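You operate a simulated robot arm through the tools that you are given. There is no shell and no other tool. Be economical: measure what you need, move in short steps, check, and stop when the job is done.

The job below is to be done with a simulated robot arm. You get a single attempt, and the scene is never put back.

TASK
Run both thread rings down their studs and back up; set each blue lever to its result.
Fine: GOOD if the ring goes down to the plate, HOLD if it jams on the way.
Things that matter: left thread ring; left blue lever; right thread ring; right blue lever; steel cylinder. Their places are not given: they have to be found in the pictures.

The check looks at the end state, three seconds after you hand in, the way a careful person would. Anything else that was tipped, shoved, dropped, spilled or broken makes it a failure.

THE ROBOT
A 7-joint arm with a two-finger parallel gripper, fixed in place. Base frame: the origin is at the foot of the arm, x ahead of it, y to its left, z up. Units: m, rad, N and s.
With the tool pointing down near the work surface it reaches from about 0.22 to 0.58 m from the base axis. Its first joint turns from -1.152 to 1.152 rad. Payload 2.5 kg.
Tool frame: the origin (TCP) lies between the finger pads and is the grasp point; the fingertips stand 0.023 m ahead of it; z points along the fingers, y is the line along which they close. The gripper opens to 0.094 m. The fingers are 0.038 m wide and 0.01 m thick; the gripper's body (0.054 by 0.096 m) begins 0.039 m behind the TCP.
Orientation is told as [roll, pitch, yaw] about the base's x, y, z axes, in that order, counted from this pose: with the fingers straight down and closing along the base's y, the tool's x points along the base's -x, its y along +y and its z along -z.

THE INTERFACE
- The arm moves only by the tool move_arm. Its argument "series" is a list of rows, each a list of 7 numbers: the turn, a rotation vector about the tool's x, y, z in units of 60 degrees (1.0 is 60 degrees), then the shift along the tool's x, y, z in units of 300 mm (1.0 is 300 mm), then the opening in per cent of the stroke, from 0 (shut) to 100 (fully open). In form: [[wx, wy, wz, dx, dy, dz, hand], ...]. A call has 1 to 12 rows; each row is the pose to reach, as a shift and turn from the pose commanded when the call began, along the tool's axes at that moment. A call with a number of a shift or a turn outside -1 to 1 is refused whole. A row lasts 0.2 s, in which the tool goes at most 0.05 m and 0.15 rad; a call with a longer step from one row to the next is refused whole, and so is a gripper value outside its range. Where a pose cannot be reached the arm comes as near as it can. A force on the tool above 40 N (or 10 N above the force at the start of the call, whichever is more), or a blocked arm, ends the call early, and 0.2 s more pass. The fingers move at their own pace (about 0.108 m/s each) and stop on an object; they squeeze with about 23 N. The grip force told is the motor's: it shows also when the fingers shut on nothing. Time passes only in rows, and 0.2 s behind the last, so rows that repeat a pose let the fingers close. The reply holds the time, the measured pose of the TCP, the force on the tool along the base axes, the opening and the grip force, in the units named above and with some noise.
- Cameras (640 x 400 px; columns grow to the right, rows downward): "scene" is fixed at [0.1213, -0.4076, 0.5465]; the picture's right is [0.85, -0.52, 0.00], its down [-0.31, -0.51, -0.80] and it looks along [0.42, 0.68, -0.60] (base axes); focal length 342 px, centre (320, 200). "wrist" rides on the gripper at [0.086, 0.016, -0.074] in the tool frame; the picture's right is [-0.18, 0.98, 0.00], its down [-0.58, -0.11, -0.81] and it looks along [-0.79, -0.15, 0.59] (tool axes); focal length 243 px, centre (320, 200).
- camera(camera): a new picture of that camera. It takes no simulated time.
- pixel_to_xyz(camera, pixels): there is no depth. For up to 12 entries [column, row, z] of the newest picture of that camera ("zoom" is the newest enlarged one), the place [x, y] in the base frame at which the ray of that pixel passes the height z, good to about 0.002 m, but the place of the scene camera against the robot may be out by one fixed shift of up to 0.012 m in any direction. It takes no simulated time.
- close_up(camera, box): a new picture of the part [left, top, right, bottom] of that camera's present view, enlarged. It takes no simulated time.
- job_done(): hands the job in; it is judged then, once.

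Keep the steps short. Do not move on a guess: measure, check each grasp and each placing, and mend mistakes. In all there are 80 turns and 34 pictures (those below and enlarged ones count). Leave the gripper open and the arm clear of the work at the hand-in unless told otherwise, and finish with a single line.

The tools are called after ">>>" as name(argument=value, ...) on one line, values as JSON. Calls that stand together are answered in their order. move_arm: Moves the arm, as the interface text tells. Its arguments: {"type":"object","properties":{"series":{"type":"array"}},"required":["series"]} The other tools are called the same way: camera (camera) takes a picture; pixel_to_xyz (camera, pixels) gives the place at which the rays of pixels pass given heights; close_up (camera, box) takes an enlarged picture of a part of a camera's view; job_done () hands the job in.

At the start:

```text
time: 0.0
tcp_pos: [0.4411, -0.126, 0.2686]
orientation: [-0.001, 0.0, 0.0]
force: [0.4, 0.6, -0.3]
grip_width: 0.094
grasp_force: 0.1
```

scene: 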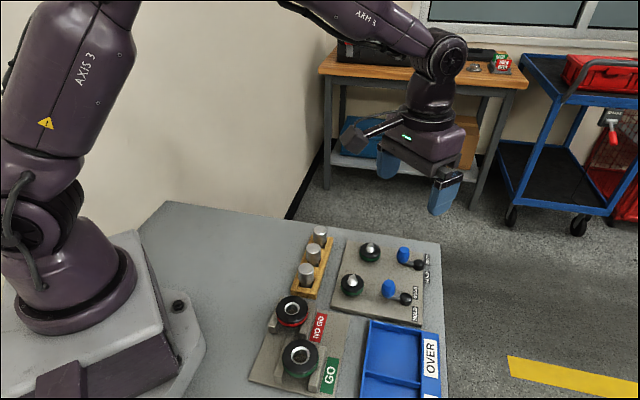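
wrist: 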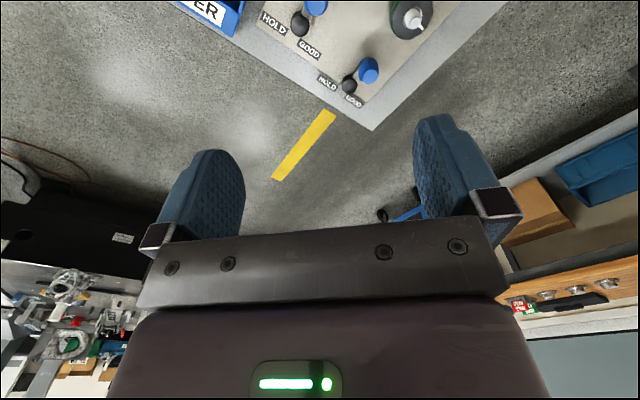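

I'll start with an enlarged view of the stud plate, around (340-440, 230-330), and of the rest of the table.

>>> close_up(camera="scene", box=[320, 225, 448, 330])

>>> close_up(camera="scene", box=[240, 220, 448, 400])

```text
3.81 times, centred on (384, 278) of scene
```

zoom: 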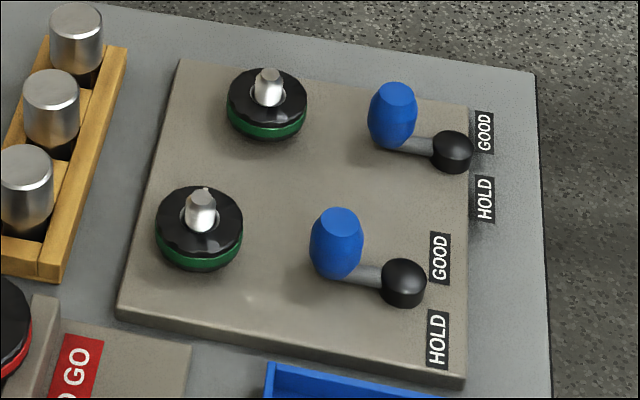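

```text
2.22 times, centred on (344, 310) of scene
```

zoom: 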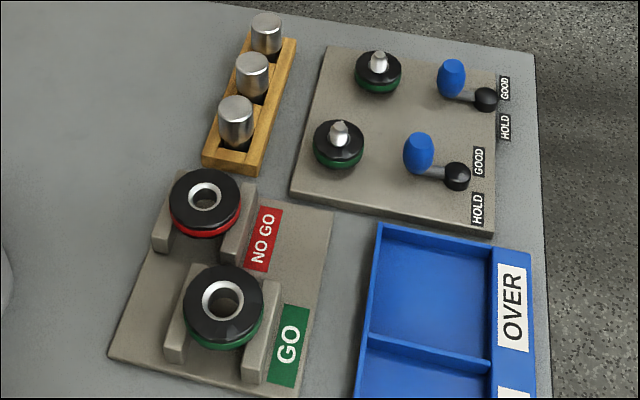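

Two rings with green bands, at (370,250) and (352,284), each beside a blue lever, and three steel cylinders in a rack. I'll convert the key pixels into positions next.

>>> pixel_to_xyz(camera="scene", pixels=[[373, 251, 0.04], [359, 284, 0.04], [403, 257, 0.05], [389, 288, 0.05], [419, 265, 0.03], [405, 299, 0.03], [428, 260, 0.02], [428, 278, 0.02], [415, 293, 0.02], [415, 315, 0.02], [306, 270, 0.05], [320, 234, 0.05]])

>>> pixel_to_xyz(camera="wrist", pixels=[[418, 18, 0.04], [368, 72, 0.05], [349, 86, 0.03], [299, 25, 0.03], [316, 8, 0.05], [375, 130, 0.004]])

```text
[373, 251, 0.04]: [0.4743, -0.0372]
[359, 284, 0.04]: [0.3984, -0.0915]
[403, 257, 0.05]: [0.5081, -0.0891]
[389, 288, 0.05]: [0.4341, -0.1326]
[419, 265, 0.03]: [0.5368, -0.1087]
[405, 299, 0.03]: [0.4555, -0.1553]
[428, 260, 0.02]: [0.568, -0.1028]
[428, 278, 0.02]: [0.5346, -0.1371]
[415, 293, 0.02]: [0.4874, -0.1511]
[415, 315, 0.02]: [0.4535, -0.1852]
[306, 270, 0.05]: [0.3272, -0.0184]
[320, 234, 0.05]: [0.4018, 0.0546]
```

```text
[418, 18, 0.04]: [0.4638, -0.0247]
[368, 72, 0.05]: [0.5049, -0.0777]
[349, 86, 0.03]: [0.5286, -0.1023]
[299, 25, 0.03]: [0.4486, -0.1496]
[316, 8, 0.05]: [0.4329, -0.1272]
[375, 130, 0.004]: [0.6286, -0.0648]
```

The wrist view only catches the edge of the plate. I'll pull the arm back and down, keeping it above everything, so the wrist camera looks straight at the studs.

>>> move_arm(series=[[0, 0, 0, 0.114, 0.05, 0.072, 100], [0, 0, 0, 0.228, 0.1, 0.144, 100], [0, 0, 0, 0.342, 0.15, 0.216, 100], [0, 0, 0, 0.456, 0.2, 0.288, 100], [0, 0, 0, 0.57, 0.253, 0.36, 100], [0, 0, 0, 0.57, 0.253, 0.36, 100]])

>>> camera(camera="wrist")

```text
time: 1.4
tcp_pos: [0.2692, -0.0505, 0.163]
orientation: [0.0, 0.0, 0.002]
force: [0.0, -1.1, 0.0]
grip_width: 0.0943
grasp_force: 0.1
```

```text
29 pictures are left
```

wrist: 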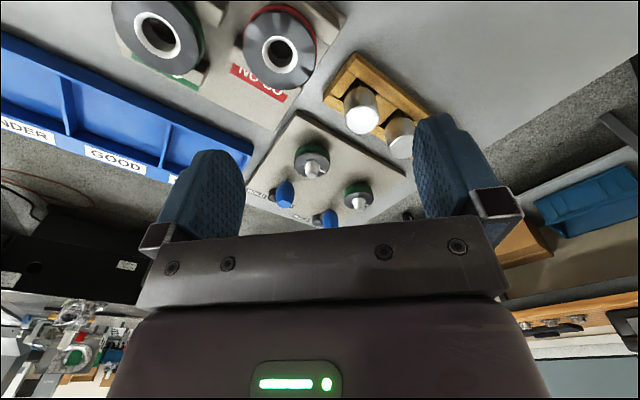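

>>> close_up(camera="wrist", box=[240, 110, 420, 222])

>>> pixel_to_xyz(camera="wrist", pixels=[[312, 160, 0.045], [313, 170, 0.045], [358, 198, 0.045], [358, 204, 0.045], [285, 194, 0.05], [330, 216, 0.05]])

```text
3.56 times, centred on (330, 166) of wrist
```

zoom: 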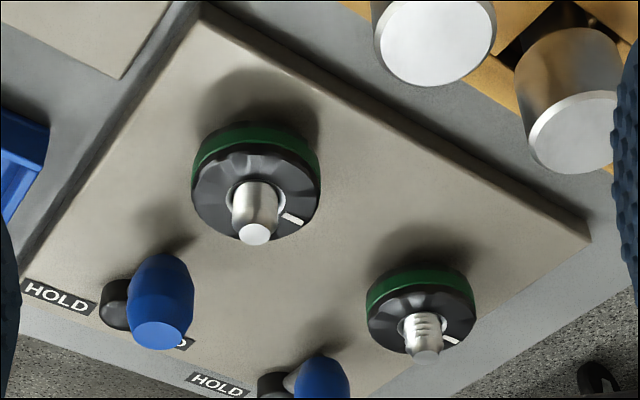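

```text
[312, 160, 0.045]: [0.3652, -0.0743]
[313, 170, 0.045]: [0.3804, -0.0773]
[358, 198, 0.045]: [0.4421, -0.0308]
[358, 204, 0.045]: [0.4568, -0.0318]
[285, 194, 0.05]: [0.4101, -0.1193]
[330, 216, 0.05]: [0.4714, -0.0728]
```

The studs are threaded, and the rings sit raised on them, each with a white index mark. I'll move the open gripper over the left ring (about 0.383, -0.077), still high, and look again to get its exact centre and height.

>>> move_arm(series=[[0, 0, 0, -0.1, -0.025, 0, 100], [0, 0, 0, -0.2, -0.05, 0, 100], [0, 0, 0, -0.3, -0.075, 0.03, 100], [0, 0, 0, -0.38, -0.088, 0.08, 100], [0, 0, 0, -0.38, -0.088, 0.11, 100], [0, 0, 0, -0.38, -0.088, 0.11, 100]])

>>> camera(camera="wrist")

>>> camera(camera="scene")

```text
time: 2.8
tcp_pos: [0.3846, -0.0769, 0.127]
orientation: [0.0, -0.001, -0.001]
force: [-0.2, -0.5, -0.1]
grip_width: 0.0942
grasp_force: 0.1
```

```text
27 pictures are left
```

wrist: 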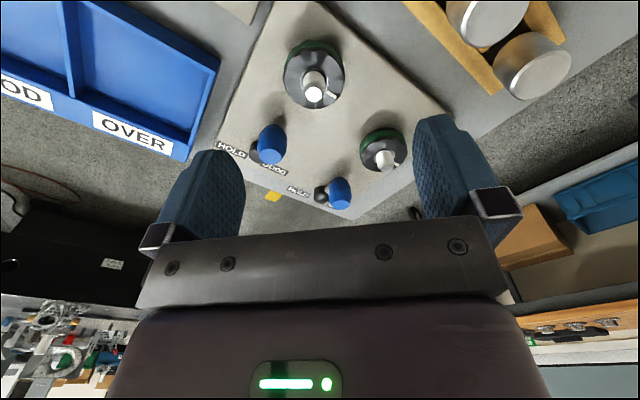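

```text
26 pictures are left
```

scene: 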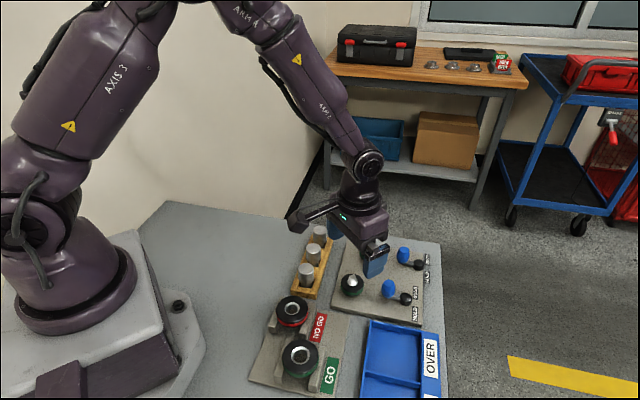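

The stud tip triangulates to about (0.381, -0.0815, 0.054). I'll enlarge the left ring to get its height and index mark.

>>> close_up(camera="wrist", box=[220, 20, 420, 220])

>>> close_up(camera="scene", box=[325, 260, 385, 310])

```text
2.00 times, centred on (320, 120) of wrist
```

zoom: 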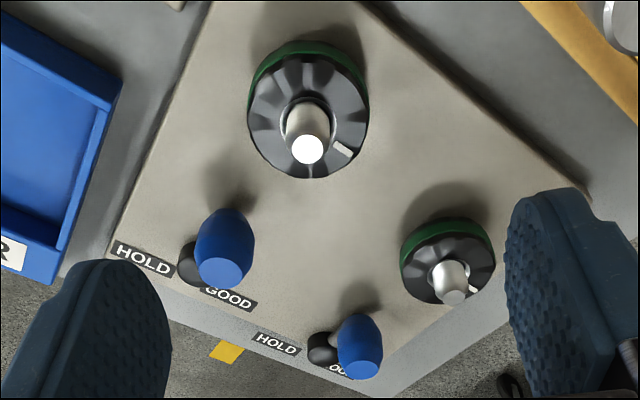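

```text
8.00 times, centred on (355, 285) of scene
```

zoom: 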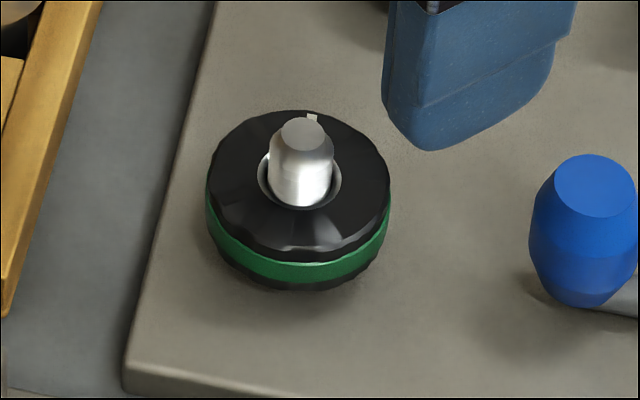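

Left ring: about 41 mm across, top near z 0.038, centre about (0.3815, -0.0815). I'll go down with the gripper at 60 % to z≈0.045, so the tips stay above the plate. I won't grip yet.

>>> move_arm(series=[[0, 0, 0, 0.0103, -0.0153, 0, 60], [0, 0, 0, 0.0103, -0.0153, 0.08, 60], [0, 0, 0, 0.0103, -0.0153, 0.16, 60], [0, 0, 0, 0.0103, -0.0153, 0.22, 60], [0, 0, 0, 0.0103, -0.0153, 0.26, 60], [0, 0, 0, 0.0103, -0.0153, 0.27, 60]])

>>> camera(camera="wrist")

>>> close_up(camera="scene", box=[310, 240, 410, 310])

```text
time: 4.2
tcp_pos: [0.3816, -0.0806, 0.0461]
orientation: [-0.002, 0.0, -0.001]
force: [0.1, 0.2, -0.8]
grip_width: 0.0563
grasp_force: 0.0
```

```text
23 pictures are left
```

wrist: 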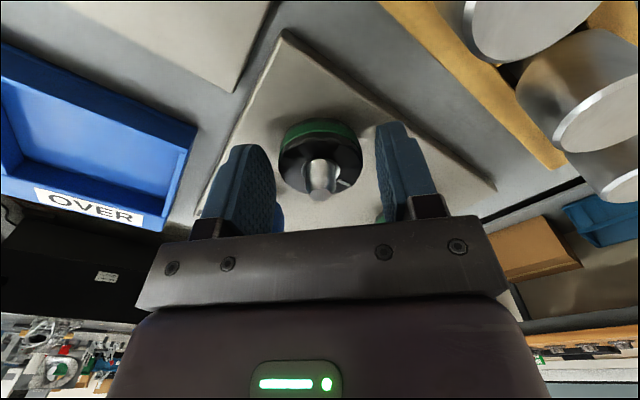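

```text
5.71 times, centred on (360, 275) of scene
```

zoom: 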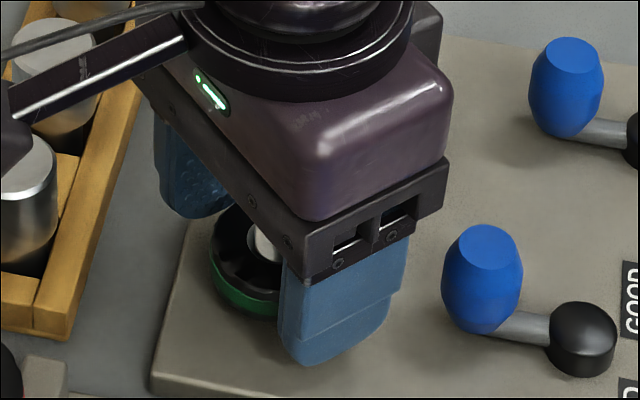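

The stud lies midway between the fingers at (319,193), centred on the tool. Next I'll close on the ring and check the grip and side forces.

>>> move_arm(series=[[0, 0, 0, 0, 0, 0, 40], [0, 0, 0, 0, 0, 0, 30], [0, 0, 0, 0, 0, 0, 30]])

```text
time: 5.0
tcp_pos: [0.3815, -0.0813, 0.0456]
orientation: [0.001, 0.001, 0.0]
force: [2.3, -0.9, -3.6]
grip_width: 0.0411
grasp_force: 45.1
```

Gripped at 41.1 mm with hardly any side force. I'll turn 60° clockwise seen from above (+z of the tool), sinking slightly, and watch the forces.

>>> move_arm(series=[[0, 0, 0.14, 0, 0, 0, 30], [0, 0, 0.28, 0, 0, 0, 30], [0, 0, 0.42, 0, 0, 0, 30], [0, 0, 0.56, 0, 0, 0, 30], [0, 0, 0.7, 0, 0, 0, 30], [0, 0, 0.84, 0, 0, 0, 30], [0, 0, 0.98, 0, 0, 0, 30]])

>>> camera(camera="wrist")

```text
time: 6.6
tcp_pos: [0.3823, -0.0791, 0.0465]
orientation: [0.002, 0.002, -1.027]
force: [17.3, 10.8, -30.4]
grip_width: 0.041
grasp_force: 45.0
```

```text
21 pictures are left
```

wrist: 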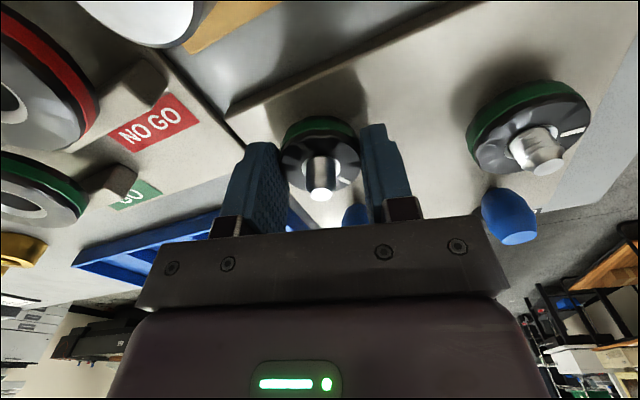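

The ring turned with the gripper. The force on the tool is -30 N in z, so the ring is screwing down and pulling it along. There is also about 20 N along tool y, so I'm slightly off-centre. I'll follow it by 1 mm in tool y and 0.7 mm down, and see how the forces relax.

>>> move_arm(series=[[0, 0, 0, 0, 0.0033, 0.0023, 30], [0, 0, 0, 0, 0.0033, 0.0023, 30]])

```text
time: 7.2
tcp_pos: [0.3829, -0.0786, 0.0462]
orientation: [-0.001, 0.002, -1.024]
force: [3.3, 17.0, -5.2]
grip_width: 0.0411
grasp_force: 44.9
```

The forces eased, and roughly 0.75 mm of sink per 60° suggests a pitch of about 4.5 mm. I'll go on another 60°, with a small centring shift and a following descent.

>>> move_arm(series=[[0, 0, 0, 0.0033, 0.0033, 0.0003, 30], [0, 0, 0.14, 0.0033, 0.0033, 0.0006, 30], [0, 0, 0.28, 0.0033, 0.0033, 0.001, 30], [0, 0, 0.42, 0.0033, 0.0033, 0.0014, 30], [0, 0, 0.56, 0.0033, 0.0033, 0.0017, 30], [0, 0, 0.7, 0.0033, 0.0033, 0.0021, 30], [0, 0, 0.84, 0.0033, 0.0033, 0.0024, 30], [0, 0, 0.98, 0.0033, 0.0033, 0.0027, 30], [0, 0, 0.98, 0.0033, 0.0033, 0.0027, 30]])

```text
time: 9.2
tcp_pos: [0.3844, -0.0784, 0.0455]
orientation: [0.003, 0.001, -2.054]
force: [25.6, 2.3, -27.2]
grip_width: 0.0412
grasp_force: 44.9
```

The measured positions lie on a small circle, which puts the stud axis at about (0.3838, -0.0813); I was gripping 2.3 mm off. I'll open, re-centre there and turn back 60°.

>>> move_arm(series=[[0, 0, 0, 0, 0, 0, 52], [0, 0, 0, -0.0039, 0.0062, 0, 52], [0, 0, -0.14, -0.0039, 0.0062, 0, 52], [0, 0, -0.28, -0.0039, 0.0062, 0, 52], [0, 0, -0.42, -0.0039, 0.0062, 0, 52], [0, 0, -0.56, -0.0039, 0.0062, 0, 52], [0, 0, -0.7, -0.0039, 0.0062, 0, 52], [0, 0, -0.84, -0.0039, 0.0062, 0, 52], [0, 0, -0.98, -0.0039, 0.0062, 0, 52]])

>>> close_up(camera="wrist", box=[240, 90, 400, 230])

```text
time: 11.2
tcp_pos: [0.3844, -0.0808, 0.0447]
orientation: [0.0, 0.0, -1.022]
force: [1.1, -0.1, -0.4]
grip_width: 0.0492
grasp_force: 0.1
```

```text
2.86 times, centred on (320, 160) of wrist
```

zoom: 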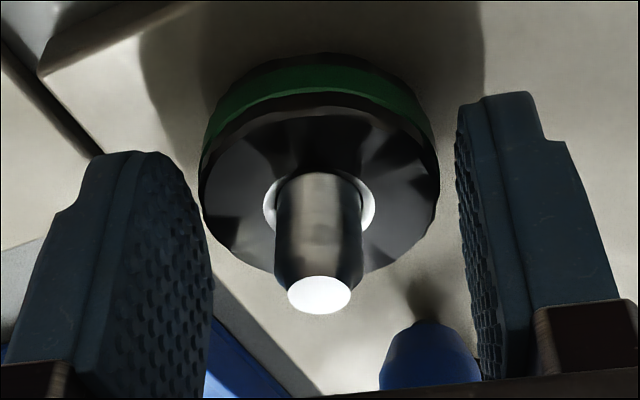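

Centred. Next cycle: back to yaw≈0, grip, then forward about 34°, sinking.

>>> move_arm(series=[[0, 0, -0.14, 0, 0, 0, 50], [0, 0, -0.28, 0, 0, 0, 50], [0, 0, -0.42, 0, 0, 0, 50], [0, 0, -0.56, 0, 0, 0, 50], [0, 0, -0.7, 0, 0, 0, 50], [0, 0, -0.84, 0, 0, 0, 50], [0, 0, -0.98, 0, 0, 0, 50], [0, 0, -0.98, 0, 0, 0, 30], [0, 0, -0.84, 0, 0, 0.0003, 30], [0, 0, -0.7, 0, 0, 0.0007, 30], [0, 0, -0.56, 0, 0, 0.001, 30], [0, 0, -0.42, 0, 0, 0.0013, 30]])

>>> move_arm(series=[[0, 0, 0.14, 0, 0, 0.0004, 30], [0, 0, 0.28, 0, 0, 0.0008, 30], [0, 0, 0.42, 0, 0, 0.0012, 30], [0, 0, 0.56, 0, 0, 0.0016, 30], [0, 0, 0.7, 0, 0, 0.002, 30], [0, 0, 0.84, 0, 0, 0.0024, 30], [0, 0, 0.98, 0, 0, 0.0028, 30]])

```text
time: 13.8
tcp_pos: [0.3835, -0.0811, 0.0442]
orientation: [0.0, 0.001, -0.589]
force: [0.6, -2.3, -10.9]
grip_width: 0.0412
grasp_force: 44.9
```

```text
time: 15.4
tcp_pos: [0.3837, -0.0809, 0.0429]
orientation: [0.0, 0.0, -1.618]
force: [3.5, -9.1, -27.9]
grip_width: 0.0409
grasp_force: 45.2
```

Centring is good now (side forces small), and the ring pulls down steadily at roughly 7 mm per turn. I'll regrip 2 mm higher so the fingertips stay off the plate, then keep turning.

>>> move_arm(series=[[0, 0, 0, 0, 0, 0, 50], [0, 0, -0.14, 0, 0, -0.0067, 50], [0, 0, -0.28, 0, 0, -0.0067, 50], [0, 0, -0.42, 0, 0, -0.0067, 50], [0, 0, -0.56, 0, 0, -0.0067, 50], [0, 0, -0.7, 0, 0, -0.0067, 50], [0, 0, -0.84, 0, 0, -0.0067, 50], [0, 0, -0.98, 0, 0, -0.0067, 50], [0, 0, -0.98, 0, 0, -0.0067, 30], [0, 0, -0.84, 0, 0, -0.0061, 30], [0, 0, -0.7, 0, 0, -0.0055, 30], [0, 0, -0.56, 0, 0, -0.005, 30]])

>>> move_arm(series=[[0, 0, 0.14, 0, 0, 0.0006, 30], [0, 0, 0.28, 0, 0, 0.0011, 30], [0, 0, 0.42, 0, 0, 0.0016, 30], [0, 0, 0.56, 0, 0, 0.0022, 30], [0, 0, 0.7, 0, 0, 0.0027, 30], [0, 0, 0.84, 0, 0, 0.0033, 30], [0, 0, 0.98, 0, 0, 0.0038, 30]])

>>> close_up(camera="scene", box=[310, 240, 410, 310])

```text
time: 18.0
tcp_pos: [0.3839, -0.0818, 0.0455]
orientation: [-0.002, 0.002, -1.026]
force: [-2.1, -2.2, 3.9]
grip_width: 0.0411
grasp_force: 45.0
```

```text
time: 19.6
tcp_pos: [0.3838, -0.0799, 0.0433]
orientation: [-0.002, 0.003, -2.054]
force: [-9.3, 1.2, 0.0]
grip_width: 0.0418
grasp_force: 44.8
```

```text
5.71 times, centred on (360, 275) of scene
```

zoom: 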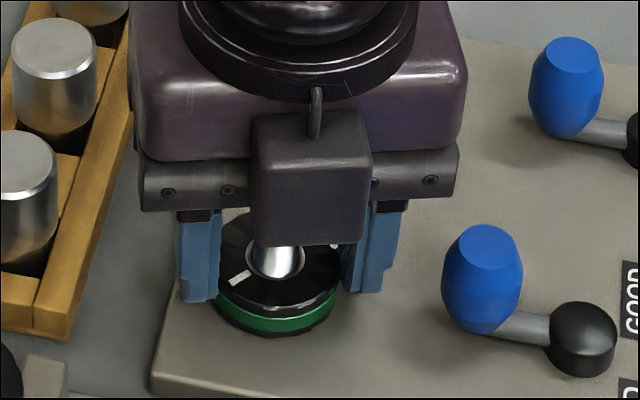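

The white mark at zoom (240,276) shows the ring turned less than I commanded, about 230° of 295°, and the downward pull is gone. Either it jammed or it slipped. I'll regrip and turn again, with a wrist picture before and after, to see if the mark keeps up with the fingers.

>>> move_arm(series=[[0, 0, 0, 0, 0, 0, 50], [0, 0, -0.14, 0, 0, -0.003, 50], [0, 0, -0.28, 0, 0, -0.003, 50], [0, 0, -0.42, 0, 0, -0.003, 50], [0, 0, -0.56, 0, 0, -0.003, 50], [0, 0, -0.7, 0, 0, -0.003, 50], [0, 0, -0.84, 0, 0, -0.003, 50], [0, 0, -0.98, 0, 0, -0.003, 50], [0, 0, -0.98, 0, 0, -0.003, 30], [0, 0, -0.98, 0, 0, -0.003, 30]])

>>> close_up(camera="wrist", box=[240, 90, 400, 230])

>>> move_arm(series=[[0, 0, 0.14, 0, 0, 0, 30], [0, 0, 0.28, 0, 0, 0.0006, 30], [0, 0, 0.42, 0, 0, 0.001, 30], [0, 0, 0.56, 0, 0, 0.0014, 30], [0, 0, 0.7, 0, 0, 0.0018, 30]])

>>> close_up(camera="wrist", box=[240, 90, 400, 230])

```text
time: 21.8
tcp_pos: [0.3833, -0.0816, 0.0456]
orientation: [-0.001, 0.0, -1.025]
force: [-1.5, -0.7, 1.6]
grip_width: 0.0409
grasp_force: 44.8
```

```text
2.86 times, centred on (320, 160) of wrist
```

zoom: 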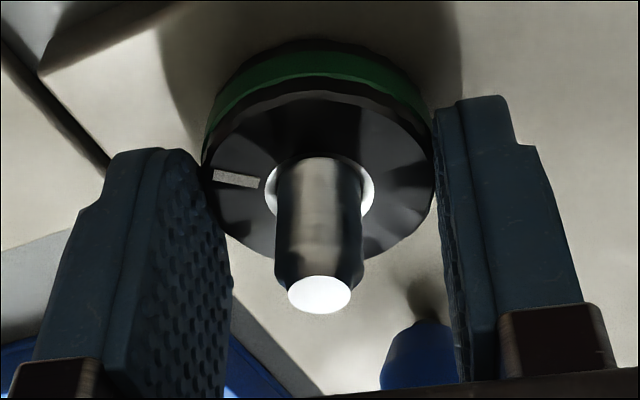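

```text
time: 23.0
tcp_pos: [0.3826, -0.0814, 0.0447]
orientation: [-0.002, -0.001, -1.76]
force: [-7.9, -0.5, 1.2]
grip_width: 0.0412
grasp_force: 45.4
```

```text
2.86 times, centred on (320, 160) of wrist
```

zoom: 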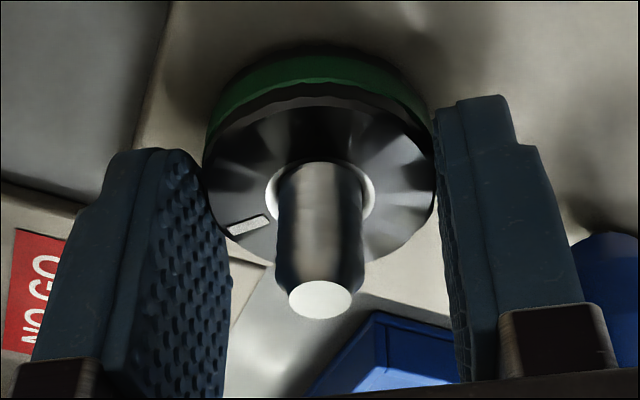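

The mark slid back relative to the fingers, so the ring is stuck: it has either jammed or reached the plate. I need to see whether there is still a gap. I'll open, lift straight up and pull back for a clear look.

>>> move_arm(series=[[0, 0, 0, 0, 0, 0, 56], [0, 0, 0, 0, 0, -0.08, 56], [0, 0, -0.14, 0, 0, -0.16, 56], [0, 0, -0.28, 0, 0, -0.24, 56], [0, 0, -0.42, 0, 0, -0.3, 56], [0, 0, -0.56, 0, 0, -0.4, 56], [0, 0, -0.7, 0, 0, -0.5, 56], [0, 0, -0.84, 0, 0, -0.5, 56], [0, 0, -0.98, 0, 0, -0.5, 56]])

>>> close_up(camera="scene", box=[325, 260, 385, 310])

```text
time: 25.0
tcp_pos: [0.3835, -0.081, 0.1946]
orientation: [0.001, 0.001, -0.73]
force: [0.3, 0.4, -0.3]
grip_width: 0.0524
grasp_force: 0.0
```

```text
8.00 times, centred on (355, 285) of scene
```

zoom: 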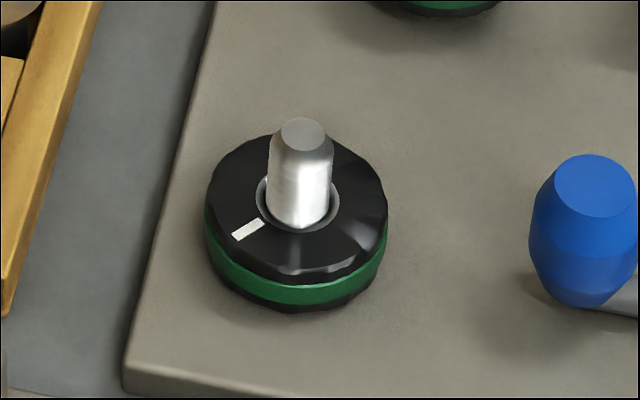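

The left ring came down about 6 mm, the hole centre going from 180 to 203 relative to the stud tip at 133. I can't be certain yet whether it rests on the plate. I'll leave it there for comparison and run the right ring, starting with a look from above its stud at yaw 0.

>>> move_arm(series=[[0, 0, -0.14, -0.015, 0.055, 0.05, 56], [0, 0, -0.28, -0.03, 0.11, 0.1, 56], [0, 0, -0.42, -0.045, 0.166, 0.15, 56], [0, 0, -0.56, -0.06, 0.22, 0.2, 56], [0, 0, -0.697, -0.074, 0.277, 0.25, 56], [0, 0, -0.697, -0.074, 0.277, 0.3, 56], [0, 0, -0.697, -0.074, 0.277, 0.3, 56]])

>>> close_up(camera="wrist", box=[230, 60, 410, 200])

```text
time: 26.6
tcp_pos: [0.4566, -0.0345, 0.1038]
orientation: [0.0, 0.0, -0.003]
force: [-0.6, 0.2, 0.3]
grip_width: 0.0527
grasp_force: 0.1
```

```text
2.86 times, centred on (320, 130) of wrist
```

zoom: 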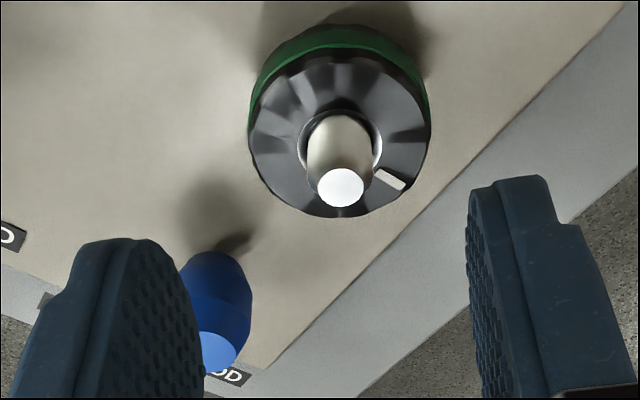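

The right stud axis works out at about (0.4648, -0.0318), which fits the plate's 31° tilt. I'll centre there and go down to z≈0.047 with a 50 % opening, keeping clear of the nearby blue knob at (0.497,-0.071).

>>> move_arm(series=[[0, 0, 0, -0.0273, 0.009, 0.03, 52], [0, 0, 0, -0.0273, 0.009, 0.1, 52], [0, 0, 0, -0.0273, 0.009, 0.15, 52], [0, 0, 0, -0.0273, 0.009, 0.18, 52], [0, 0, 0, -0.0273, 0.009, 0.193, 52], [0, 0, 0, -0.0273, 0.009, 0.193, 52]])

>>> close_up(camera="wrist", box=[240, 90, 400, 230])

```text
time: 28.0
tcp_pos: [0.465, -0.0306, 0.0468]
orientation: [0.002, 0.001, -0.003]
force: [0.7, 0.3, 0.4]
grip_width: 0.0488
grasp_force: 0.0
```

```text
2.86 times, centred on (320, 160) of wrist
```

zoom: 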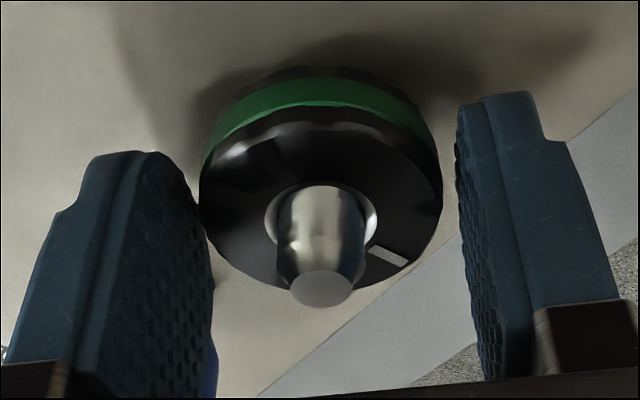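

Centred. I'll grip and turn 60° clockwise with a following descent, then another 60°.

>>> move_arm(series=[[0, 0, 0, 0, 0, 0, 30], [0, 0, 0, 0, 0, 0, 30], [0, 0, 0.14, 0, 0, 0.0006, 30], [0, 0, 0.28, 0, 0, 0.0012, 30], [0, 0, 0.42, 0, 0, 0.0018, 30], [0, 0, 0.56, 0, 0, 0.0024, 30], [0, 0, 0.7, 0, 0, 0.003, 30], [0, 0, 0.84, 0, 0, 0.0036, 30], [0, 0, 0.98, 0, 0, 0.0042, 30]])

>>> move_arm(series=[[0, 0, 0.14, 0, 0, 0.0006, 30], [0, 0, 0.28, 0, 0, 0.0012, 30], [0, 0, 0.42, 0, 0, 0.0018, 30], [0, 0, 0.56, 0, 0, 0.0024, 30], [0, 0, 0.7, 0, 0, 0.003, 30], [0, 0, 0.84, 0, 0, 0.0036, 30], [0, 0, 0.98, 0, 0, 0.0042, 30]])

```text
time: 30.0
tcp_pos: [0.4639, -0.0306, 0.0455]
orientation: [0.0, 0.0, -1.031]
force: [4.8, 2.8, -12.1]
grip_width: 0.041
grasp_force: 44.7
```

```text
time: 31.6
tcp_pos: [0.4628, -0.0312, 0.0427]
orientation: [-0.002, -0.001, -2.057]
force: [13.9, 1.3, -31.0]
grip_width: 0.0411
grasp_force: 45.0
```

It still pulls down steadily, for a pitch near 10 mm per turn. I'll regrip slightly higher and go on with faster following.

>>> move_arm(series=[[0, 0, 0, 0, 0, 0, 50], [0, 0, -0.14, 0, 0, -0.004, 50], [0, 0, -0.28, 0, 0, -0.004, 50], [0, 0, -0.42, 0, 0, -0.004, 50], [0, 0, -0.56, 0, 0, -0.004, 50], [0, 0, -0.7, 0, 0, -0.004, 50], [0, 0, -0.84, 0, 0, -0.004, 50], [0, 0, -0.98, 0, 0, -0.004, 50], [0, 0, -0.98, 0, 0, -0.004, 30], [0, 0, -0.84, 0, 0, -0.0032, 30], [0, 0, -0.7, 0, 0, -0.0024, 30], [0, 0, -0.56, 0, 0, -0.0016, 30]])

>>> move_arm(series=[[0, 0, 0.14, 0, 0, 0.0008, 30], [0, 0, 0.28, 0, 0, 0.0016, 30], [0, 0, 0.42, 0, 0, 0.0024, 30], [0, 0, 0.56, 0, 0, 0.0032, 30], [0, 0, 0.7, 0, 0, 0.004, 30], [0, 0, 0.84, 0, 0, 0.0048, 30], [0, 0, 0.98, 0, 0, 0.0055, 30]])

>>> close_up(camera="wrist", box=[240, 90, 400, 230])

```text
time: 34.2
tcp_pos: [0.4639, -0.032, 0.0442]
orientation: [-0.001, 0.0, -1.471]
force: [-3.1, -0.3, -2.5]
grip_width: 0.0409
grasp_force: 45.2
```

```text
time: 35.8
tcp_pos: [0.4647, -0.0313, 0.0425]
orientation: [0.0, -0.001, -2.498]
force: [-2.9, -0.5, -9.2]
grip_width: 0.041
grasp_force: 45.5
```

```text
2.86 times, centred on (320, 160) of wrist
```

zoom: 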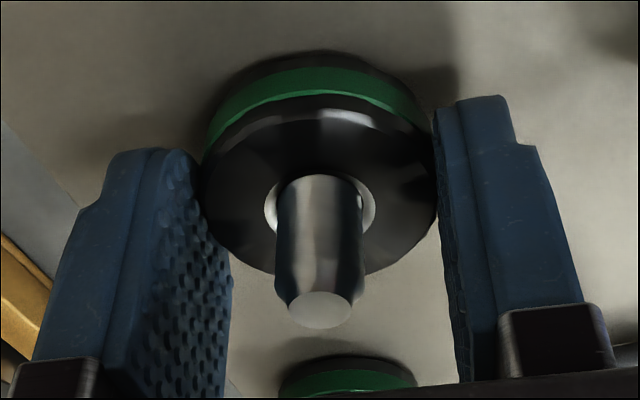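

The grip holds and the ring is still descending freely after about 203°. I'll regrip and continue.

>>> move_arm(series=[[0, 0, 0, 0, 0, 0, 50], [0, 0, -0.14, 0, 0, -0.006, 50], [0, 0, -0.28, 0, 0, -0.006, 50], [0, 0, -0.42, 0, 0, -0.006, 50], [0, 0, -0.56, 0, 0, -0.006, 50], [0, 0, -0.7, 0, 0, -0.006, 50], [0, 0, -0.84, 0, 0, -0.006, 50], [0, 0, -0.98, 0, 0, -0.006, 50], [0, 0, -0.98, 0, 0, -0.006, 30], [0, 0, -0.84, 0, 0, -0.0052, 30], [0, 0, -0.7, 0, 0, -0.0044, 30], [0, 0, -0.56, 0, 0, -0.0036, 30]])

>>> move_arm(series=[[0, 0, 0.14, 0, 0, 0.0008, 30], [0, 0, 0.28, 0, 0, 0.0016, 30], [0, 0, 0.42, 0, 0, 0.0024, 30], [0, 0, 0.56, 0, 0, 0.0032, 30]])

>>> close_up(camera="wrist", box=[240, 90, 400, 230])

```text
time: 38.4
tcp_pos: [0.4633, -0.0315, 0.0441]
orientation: [0.002, 0.001, -1.91]
force: [-4.9, 0.2, 4.5]
grip_width: 0.0413
grasp_force: 45.4
```

```text
time: 39.4
tcp_pos: [0.464, -0.0313, 0.0424]
orientation: [0.0, 0.0, -2.498]
force: [-3.5, 3.2, 1.2]
grip_width: 0.0411
grasp_force: 44.9
```

```text
2.86 times, centred on (320, 160) of wrist
```

zoom: 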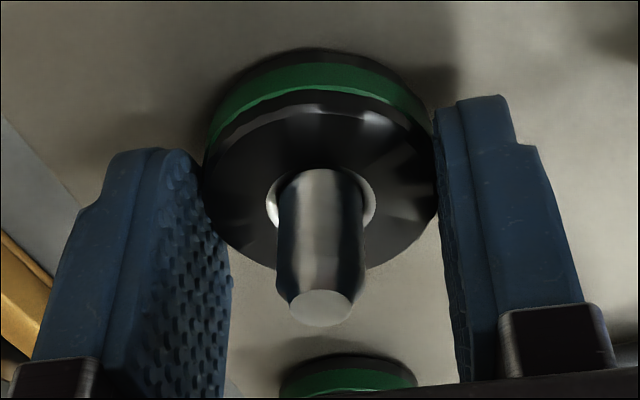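

The pull has vanished again after roughly 230-260°. I'll open, rise and compare both rings from the scene camera.

>>> move_arm(series=[[0, 0, 0, 0, 0, 0, 50], [0, 0, 0, 0, 0, -0.08, 50], [0, 0, -0.14, 0, 0, -0.16, 50], [0, 0, -0.28, 0, 0, -0.28, 50], [0, 0, -0.42, 0, 0, -0.4, 50], [0, 0, -0.56, 0, 0, -0.52, 50], [0, 0, -0.7, 0, 0, -0.6, 50], [0, 0, -0.84, 0, 0, -0.6, 50], [0, 0, -0.98, 0, 0, -0.6, 50]])

>>> close_up(camera="scene", box=[330, 235, 390, 310])

```text
time: 41.4
tcp_pos: [0.4638, -0.0313, 0.2242]
orientation: [0.001, -0.001, -1.466]
force: [0.6, 0.4, 0.3]
grip_width: 0.0474
grasp_force: 0.0
```

```text
5.33 times, centred on (360, 272) of scene
```

zoom: 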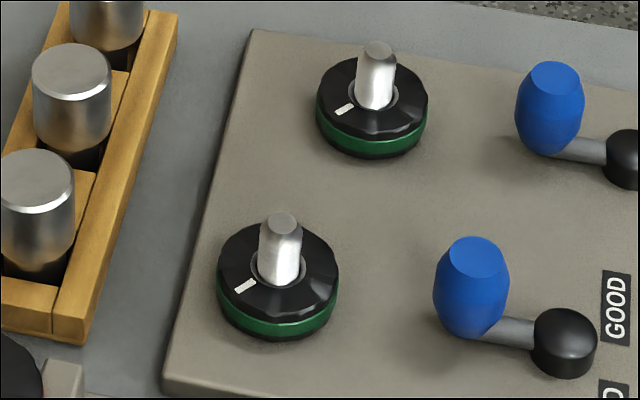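

Both white marks ended at the same heading and the depths look alike, so I need a low side view to judge the gap under each ring. I'll bring the gripper to the far side at +y, over the clear table, and tilt it 25° so the wrist camera looks nearly level at the studs.

>>> move_arm(series=[[0, -0.14, 0, 0.12, 0.02, 0, 50], [0, -0.28, 0, 0.24, 0.04, 0.05, 50], [0, -0.417, 0, 0.343, 0.056, 0.15, 50], [0, -0.417, 0, 0.343, 0.056, 0.28, 50], [0, -0.417, 0, 0.343, 0.056, 0.4, 50], [0, -0.417, 0, 0.343, 0.056, 0.52, 50], [0, -0.417, 0, 0.343, 0.056, 0.52, 50]])

>>> camera(camera="wrist")

```text
time: 43.0
tcp_pos: [0.4688, 0.0736, 0.0686]
orientation: [0.0, -0.438, -1.471]
force: [-0.6, 0.1, -0.2]
grip_width: 0.0472
grasp_force: 0.1
```

```text
10 pictures are left
```

wrist: 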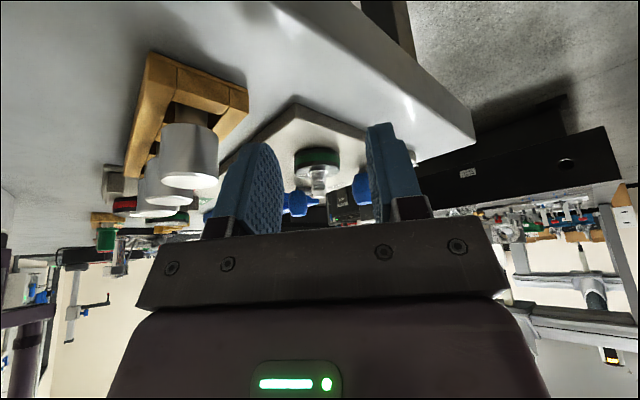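

A good low view; the picture is upside down. Only 10 pictures remain, so I'll enlarge just the right ring at (318,165).

>>> close_up(camera="wrist", box=[275, 120, 365, 205])

```text
4.71 times, centred on (320, 162) of wrist
```

zoom: 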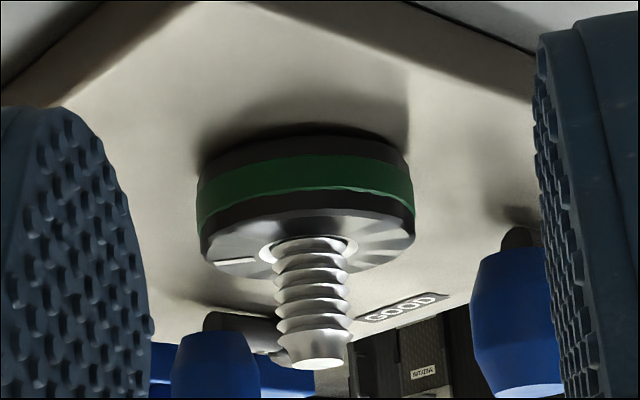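

Working back from the picture: the right ring's lower edge is at z≈0.015 and the plate top at z≈0.014 ±1.5 mm, so the right ring is down on the plate. The left ring needs the same check, so I'll locate the obstacles around it (no picture used).

>>> pixel_to_xyz(camera="scene", pixels=[[292, 303, 0.045], [300, 356, 0.045], [306, 268, 0.06], [313, 247, 0.06], [320, 231, 0.06], [352.75, 276.6, 0.053], [268, 330, 0.03], [305, 298, 0.03], [347, 314, 0.004]])

```text
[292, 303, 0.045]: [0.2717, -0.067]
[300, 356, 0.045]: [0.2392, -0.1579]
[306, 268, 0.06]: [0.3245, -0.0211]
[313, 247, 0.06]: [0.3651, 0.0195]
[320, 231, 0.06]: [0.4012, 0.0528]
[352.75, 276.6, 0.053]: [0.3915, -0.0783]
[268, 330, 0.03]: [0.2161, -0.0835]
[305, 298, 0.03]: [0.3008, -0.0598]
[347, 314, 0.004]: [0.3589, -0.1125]
```

I'll unscrew the right ring first, being close to it, then check the left one on the way. Call 1: lift and remove the tilt.

>>> move_arm(series=[[0, 0, 0, -0.05, 0, -0.11, 50], [0, 0.14, 0, -0.1, 0, -0.22, 50], [0, 0.28, 0, -0.15, 0, -0.32, 50], [0, 0.417, 0, -0.169, 0, -0.362, 50], [0, 0.417, 0, -0.169, 0, -0.362, 50]])

```text
time: 44.2
tcp_pos: [0.4699, 0.0737, 0.1869]
orientation: [0.0, 0.001, -1.468]
force: [0.0, 0.2, -0.3]
grip_width: 0.047
grasp_force: 0.0
```

Now over the right stud, turning to yaw≈-2.5, and down around the ring.

>>> move_arm(series=[[0, 0, 0.14, -0.12, -0.018, 0, 50], [0, 0, 0.28, -0.24, -0.036, 0, 50], [0, 0, 0.42, -0.348, -0.053, 0, 50], [0, 0, 0.56, -0.348, -0.053, 0.1, 50], [0, 0, 0.7, -0.348, -0.053, 0.2, 50], [0, 0, 0.84, -0.348, -0.053, 0.28, 50], [0, 0, 0.98, -0.348, -0.053, 0.34, 50], [0, 0, 0.98, -0.348, -0.053, 0.4, 50], [0, 0, 0.98, -0.348, -0.053, 0.44, 50], [0, 0, 0.98, -0.348, -0.053, 0.46, 50], [0, 0, 0.98, -0.348, -0.053, 0.478, 50], [0, 0, 0.98, -0.348, -0.053, 0.478, 50]])

```text
time: 46.8
tcp_pos: [0.4649, -0.0321, 0.0448]
orientation: [0.0, -0.002, -2.497]
force: [-0.4, -0.1, 0.3]
grip_width: 0.0473
grasp_force: 0.1
```

In place with no contact. I'll grip and unscrew counter-clockwise, rising 1.65 mm per 60°, in two strokes.

>>> move_arm(series=[[0, 0, 0, 0, 0, 0, 30], [0, 0, 0, 0, 0, 0, 30], [0, 0, -0.14, 0, 0, -0.0008, 30], [0, 0, -0.28, 0, 0, -0.0016, 30], [0, 0, -0.42, 0, 0, -0.0024, 30], [0, 0, -0.56, 0, 0, -0.0032, 30], [0, 0, -0.7, 0, 0, -0.004, 30], [0, 0, -0.84, 0, 0, -0.0048, 30], [0, 0, -0.98, 0, 0, -0.0055, 30]])

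>>> move_arm(series=[[0, 0, -0.14, 0, 0, -0.0008, 30], [0, 0, -0.28, 0, 0, -0.0016, 30], [0, 0, -0.42, 0, 0, -0.0024, 30], [0, 0, -0.56, 0, 0, -0.0032, 30], [0, 0, -0.7, 0, 0, -0.004, 30], [0, 0, -0.84, 0, 0, -0.0048, 30], [0, 0, -0.98, 0, 0, -0.0055, 30]])

```text
time: 48.8
tcp_pos: [0.4628, -0.0308, 0.0465]
orientation: [-0.004, 0.003, -1.467]
force: [-17.2, 14.3, 6.2]
grip_width: 0.0411
grasp_force: 44.8
```

```text
time: 50.4
tcp_pos: [0.4666, -0.031, 0.047]
orientation: [0.001, 0.002, -0.44]
force: [-10.1, 17.3, 12.5]
grip_width: 0.0411
grasp_force: 45.4
```

The ring is rising (z force slightly positive). I'll trim the centring by about 1 mm and continue two more strokes towards the original height.

>>> move_arm(series=[[0, 0, -0.14, 0.003, 0.0023, -0.001, 30], [0, 0, -0.28, 0.003, 0.0023, -0.002, 30], [0, 0, -0.42, 0.003, 0.0023, -0.003, 30], [0, 0, -0.56, 0.003, 0.0023, -0.004, 30], [0, 0, -0.7, 0.003, 0.0023, -0.005, 30], [0, 0, -0.84, 0.003, 0.0023, -0.0057, 30], [0, 0, -0.98, 0.003, 0.0023, -0.0064, 30]])

>>> close_up(camera="wrist", box=[240, 90, 400, 230])

```text
time: 52.0
tcp_pos: [0.4646, -0.0318, 0.0487]
orientation: [0.0, -0.003, 0.589]
force: [-2.2, 17.1, 14.4]
grip_width: 0.0412
grasp_force: 44.6
```

```text
2.86 times, centred on (320, 160) of wrist
```

zoom: 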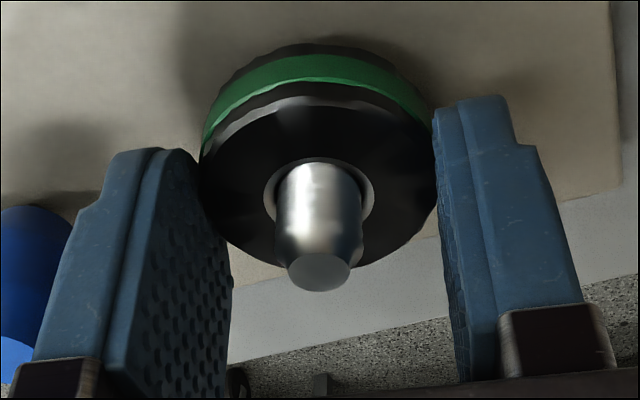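

About 177° undone. One more stroke of about 52° should bring it back to the start height.

>>> move_arm(series=[[0, 0, -0.14, 0, 0.0023, -0.001, 30], [0, 0, -0.28, 0, 0.0023, -0.002, 30], [0, 0, -0.42, 0, 0.0023, -0.003, 30], [0, 0, -0.56, 0, 0.0023, -0.004, 30], [0, 0, -0.7, 0, 0.0023, -0.005, 30], [0, 0, -0.86, 0, 0.0023, -0.0057, 30], [0, 0, -0.86, 0, 0.0023, -0.0057, 30]])

```text
refused: row 6 steps farther than a row can; nothing moved
```

>>> move_arm(series=[[0, 0, -0.14, 0, 0.0023, -0.001, 30], [0, 0, -0.28, 0, 0.0023, -0.002, 30], [0, 0, -0.42, 0, 0.0023, -0.003, 30], [0, 0, -0.56, 0, 0.0023, -0.004, 30], [0, 0, -0.7, 0, 0.0023, -0.005, 30], [0, 0, -0.84, 0, 0.0023, -0.0057, 30], [0, 0, -0.88, 0, 0.0023, -0.006, 30]])

```text
time: 53.6
tcp_pos: [0.4639, -0.0344, 0.0503]
orientation: [0.0, 0.006, 1.504]
force: [5.9, -5.0, -9.9]
grip_width: 0.0414
grasp_force: 44.8
```

z pull is now slightly negative, so the ring is back at its top. I'll open, lift and swing the yaw back for the left-ring side view.

>>> move_arm(series=[[0, 0, 0, 0, 0, 0, 50], [0, 0, 0, 0, 0, -0.1, 50], [0, 0, 0, 0, 0, -0.2, 50], [0, 0, 0.14, 0, 0, -0.33, 50], [0, 0, 0.28, 0, 0, -0.4, 50], [0, 0, 0.42, 0, 0, -0.4, 50], [0, 0, 0.56, 0, 0, -0.4, 50], [0, 0, 0.7, 0, 0, -0.4, 50], [0, 0, 0.84, 0, 0, -0.4, 50], [0, 0, 0.98, 0, 0, -0.4, 50], [0, 0, 0.98, 0, 0, -0.4, 50]])

```text
time: 56.0
tcp_pos: [0.4641, -0.0314, 0.1711]
orientation: [0.0, -0.001, 0.476]
force: [-0.8, -0.1, -0.6]
grip_width: 0.0467
grasp_force: 0.1
```

Now to the viewing pose on the near side of the left ring, above the gauges, tilted 25°.

>>> move_arm(series=[[0, 0, 0, 0.14, 0.006, 0, 50], [0, 0, 0, 0.28, 0.012, 0, 50], [0, -0.14, 0, 0.42, 0.018, 0, 50], [0, -0.28, 0, 0.56, 0.024, 0, 50], [0, -0.417, 0, 0.675, 0.031, 0.08, 50], [0, -0.417, 0, 0.675, 0.031, 0.17, 50], [0, -0.417, 0, 0.675, 0.031, 0.253, 50], [0, -0.417, 0, 0.675, 0.031, 0.253, 50]])

>>> close_up(camera="wrist", box=[255, 100, 385, 210])

```text
time: 57.8
tcp_pos: [0.2798, -0.1152, 0.0949]
orientation: [-0.001, -0.435, 0.477]
force: [-0.1, -0.2, 0.5]
grip_width: 0.0467
grasp_force: 0.1
out of reach, approached as far as the arm can: row 5
```

```text
3.64 times, centred on (320, 155) of wrist
```

zoom: 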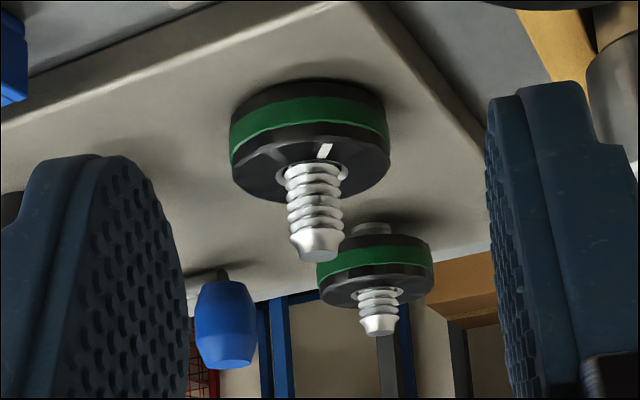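

The left ring also sits down: I work out its lower edge at z≈0.0144 and its tip-to-edge distance at 38.1 mm, the same as the right ring had. The raised right ring, by contrast, shows a clear gap and neck. I'll confirm by touching the plate with the open fingertips when I go down for the left ring. First I'll untilt and lift.

>>> move_arm(series=[[0, 0, 0, -0.05, 0, -0.11, 50], [0, 0.14, 0, -0.1, 0, -0.22, 50], [0, 0.28, 0, -0.127, 0, -0.272, 50], [0, 0.417, 0, -0.127, 0, -0.272, 50], [0, 0.417, 0, -0.127, 0, -0.272, 50]])

```text
time: 59.0
tcp_pos: [0.2802, -0.1158, 0.1853]
orientation: [0.002, 0.004, 0.48]
force: [-0.5, 0.4, -0.1]
grip_width: 0.0469
grasp_force: 0.1
```

Over the left stud while turning yaw towards -2.5.

>>> move_arm(series=[[0, 0, 0.14, -0.09, -0.015, 0, 50], [0, 0, 0.28, -0.18, -0.03, 0, 50], [0, 0, 0.42, -0.27, -0.045, 0, 50], [0, 0, 0.56, -0.359, -0.0575, 0, 50], [0, 0, 0.7, -0.359, -0.0575, 0, 50], [0, 0, 0.84, -0.359, -0.0575, 0, 50], [0, 0, 0.98, -0.359, -0.0575, 0, 50]])

>>> move_arm(series=[[0, 0, 0.14, 0, 0, 0, 50], [0, 0, 0.28, 0, 0, 0, 50], [0, 0, 0.42, 0, 0, 0, 50], [0, 0, 0.56, 0, 0, 0, 50], [0, 0, 0.7, 0, 0, 0, 50], [0, 0, 0.84, 0, 0, 0, 50], [0, 0, 0.98, 0, 0, 0, 50]])

```text
time: 60.6
tcp_pos: [0.3826, -0.0825, 0.1857]
orientation: [-0.001, 0.0, -0.55]
force: [0.0, -0.1, 0.1]
grip_width: 0.0471
grasp_force: 0.0
```

```text
time: 62.2
tcp_pos: [0.3832, -0.0811, 0.1855]
orientation: [0.0, 0.001, -1.576]
force: [0.1, 0.9, 0.2]
grip_width: 0.0471
grasp_force: 0.0
```

Yaw to about -2.5 and down around the left ring.

>>> move_arm(series=[[0, 0, 0.14, 0, 0, 0.06, 50], [0, 0, 0.28, 0, 0, 0.14, 50], [0, 0, 0.42, 0, 0, 0.22, 50], [0, 0, 0.56, 0, 0, 0.3, 50], [0, 0, 0.7, 0, 0, 0.36, 50], [0, 0, 0.84, 0, 0, 0.41, 50], [0, 0, 0.9, 0, 0, 0.44, 50], [0, 0, 0.9, 0, 0, 0.46, 50], [0, 0, 0.9, 0, 0, 0.473, 50], [0, 0, 0.9, 0, 0, 0.473, 50]])

>>> move_arm(series=[[0, 0, 0, 0, 0, 0.006, 50], [0, 0, 0, 0, 0, 0.01, 50], [0, 0, 0, 0, 0, 0.013, 50], [0, 0, 0, 0, 0, 0.015, 50], [0, 0, 0, 0, 0, 0.0165, 50]])

```text
time: 64.4
tcp_pos: [0.3827, -0.0819, 0.0423]
orientation: [0.0, -0.001, -2.516]
force: [-0.2, 1.0, 0.3]
grip_width: 0.0469
grasp_force: 0.0
```

```text
time: 65.6
tcp_pos: [0.3837, -0.0818, 0.0375]
orientation: [0.0, 0.0, -2.518]
force: [0.1, -0.7, -0.4]
grip_width: 0.047
grasp_force: 0.0
```

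No contact with the tips at about 0.0147. I'll go on down in 0.3 mm steps until they touch; the call stops itself on force.

>>> move_arm(series=[[0, 0, 0, 0, 0, 0.001, 50], [0, 0, 0, 0, 0, 0.002, 50], [0, 0, 0, 0, 0, 0.003, 50], [0, 0, 0, 0, 0, 0.004, 50], [0, 0, 0, 0, 0, 0.005, 50]])

```text
time: 66.8
tcp_pos: [0.3844, -0.0824, 0.0369]
orientation: [0.001, 0.0, -2.517]
force: [0.5, 1.2, 0.6]
grip_width: 0.0473
grasp_force: 0.1
```

>>> move_arm(series=[[0, 0, 0, 0, 0, 0.001, 50], [0, 0, 0, 0, 0, 0.002, 50], [0, 0, 0, 0, 0, 0.003, 50], [0, 0, 0, 0, 0, 0.004, 50], [0, 0, 0, 0, 0, 0.005, 50]])

```text
time: 68.0
tcp_pos: [0.3839, -0.0816, 0.0349]
orientation: [0.001, 0.001, -2.518]
force: [-0.2, 0.6, 1.1]
grip_width: 0.0469
grasp_force: 0.5
```

Still free with the tips at about 0.0125. Continuing down.

>>> move_arm(series=[[0, 0, 0, 0, 0, 0.001, 50], [0, 0, 0, 0, 0, 0.002, 50], [0, 0, 0, 0, 0, 0.003, 50], [0, 0, 0, 0, 0, 0.004, 50], [0, 0, 0, 0, 0, 0.005, 50], [0, 0, 0, 0, 0, 0.006, 50], [0, 0, 0, 0, 0, 0.007, 50]])

```text
time: 69.1
tcp_pos: [0.3845, -0.0811, 0.0358]
orientation: [-0.001, 0.004, -2.518]
force: [-1.0, 0.6, 3.3]
grip_width: 0.0475
grasp_force: 0.7
stopped in row 5: the force on the tool passed its limit (the readings are from after the stop); the commanded pose is now the measured one
```

Contact came with the tips at z≈0.0125, which is the plate top. Redone with the scene camera, the lowered ring edges come out at 0.0139 (left) and 0.0136 (right). They stopped at the same height and the same mark angle, with only an edge bevel's worth above the plate, so both rings went fully down: GOOD and GOOD. Next I'll rise to grip height and unscrew the left ring.

>>> move_arm(series=[[0, 0, 0, 0, 0, -0.012, 50], [0, 0, 0, 0, 0, -0.025, 50], [0, 0, 0, 0, 0, -0.025, 30], [0, 0, 0, 0, 0, -0.025, 30], [0, 0, -0.14, 0, 0, -0.0258, 30], [0, 0, -0.28, 0, 0, -0.0266, 30], [0, 0, -0.42, 0, 0, -0.0274, 30], [0, 0, -0.56, 0, 0, -0.0283, 30], [0, 0, -0.7, 0, 0, -0.0292, 30], [0, 0, -0.84, 0, 0, -0.0301, 30], [0, 0, -0.98, 0, 0, -0.031, 30]])

>>> move_arm(series=[[0, 0, -0.14, 0, 0, -0.0009, 30], [0, 0, -0.28, 0, 0, -0.0018, 30], [0, 0, -0.42, 0, 0, -0.0027, 30], [0, 0, -0.56, 0, 0, -0.0036, 30], [0, 0, -0.7, 0, 0, -0.0045, 30], [0, 0, -0.84, 0, 0, -0.0054, 30], [0, 0, -0.98, 0, 0, -0.0062, 30]])

```text
time: 71.5
tcp_pos: [0.3835, -0.0819, 0.0434]
orientation: [0.0, -0.001, -1.486]
force: [-7.7, 11.1, -1.4]
grip_width: 0.0411
grasp_force: 44.7
```

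```text
time: 73.1
tcp_pos: [0.3843, -0.0801, 0.0455]
orientation: [0.002, -0.002, -0.461]
force: [-0.7, 17.0, -0.5]
grip_width: 0.0411
grasp_force: 45.0
```

It follows with near-zero vertical force. Two more strokes, with a small centring trim.

>>> move_arm(series=[[0, 0, -0.14, 0.001, 0.0021, -0.0009, 30], [0, 0, -0.28, 0.001, 0.0021, -0.0018, 30], [0, 0, -0.42, 0.001, 0.0021, -0.0027, 30], [0, 0, -0.56, 0.001, 0.0021, -0.0036, 30], [0, 0, -0.7, 0.001, 0.0021, -0.0045, 30], [0, 0, -0.84, 0.001, 0.0021, -0.0054, 30], [0, 0, -0.98, 0.001, 0.0021, -0.0062, 30]])

>>> move_arm(series=[[0, 0, -0.14, 0, 0, -0.0009, 30], [0, 0, -0.28, 0, 0, -0.0018, 30], [0, 0, -0.42, 0, 0, -0.0027, 30], [0, 0, -0.56, 0, 0, -0.0036, 30], [0, 0, -0.7, 0, 0, -0.0045, 30], [0, 0, -0.84, 0, 0, -0.0053, 30]])

```text
time: 74.7
tcp_pos: [0.3839, -0.0802, 0.049]
orientation: [0.001, -0.002, 0.566]
force: [-2.1, 19.1, 3.3]
grip_width: 0.0411
grasp_force: 45.1
```

```text
time: 76.1
tcp_pos: [0.3828, -0.0827, 0.0487]
orientation: [0.002, -0.001, 1.441]
force: [-12.6, 10.9, 7.8]
grip_width: 0.0414
grasp_force: 44.8
```

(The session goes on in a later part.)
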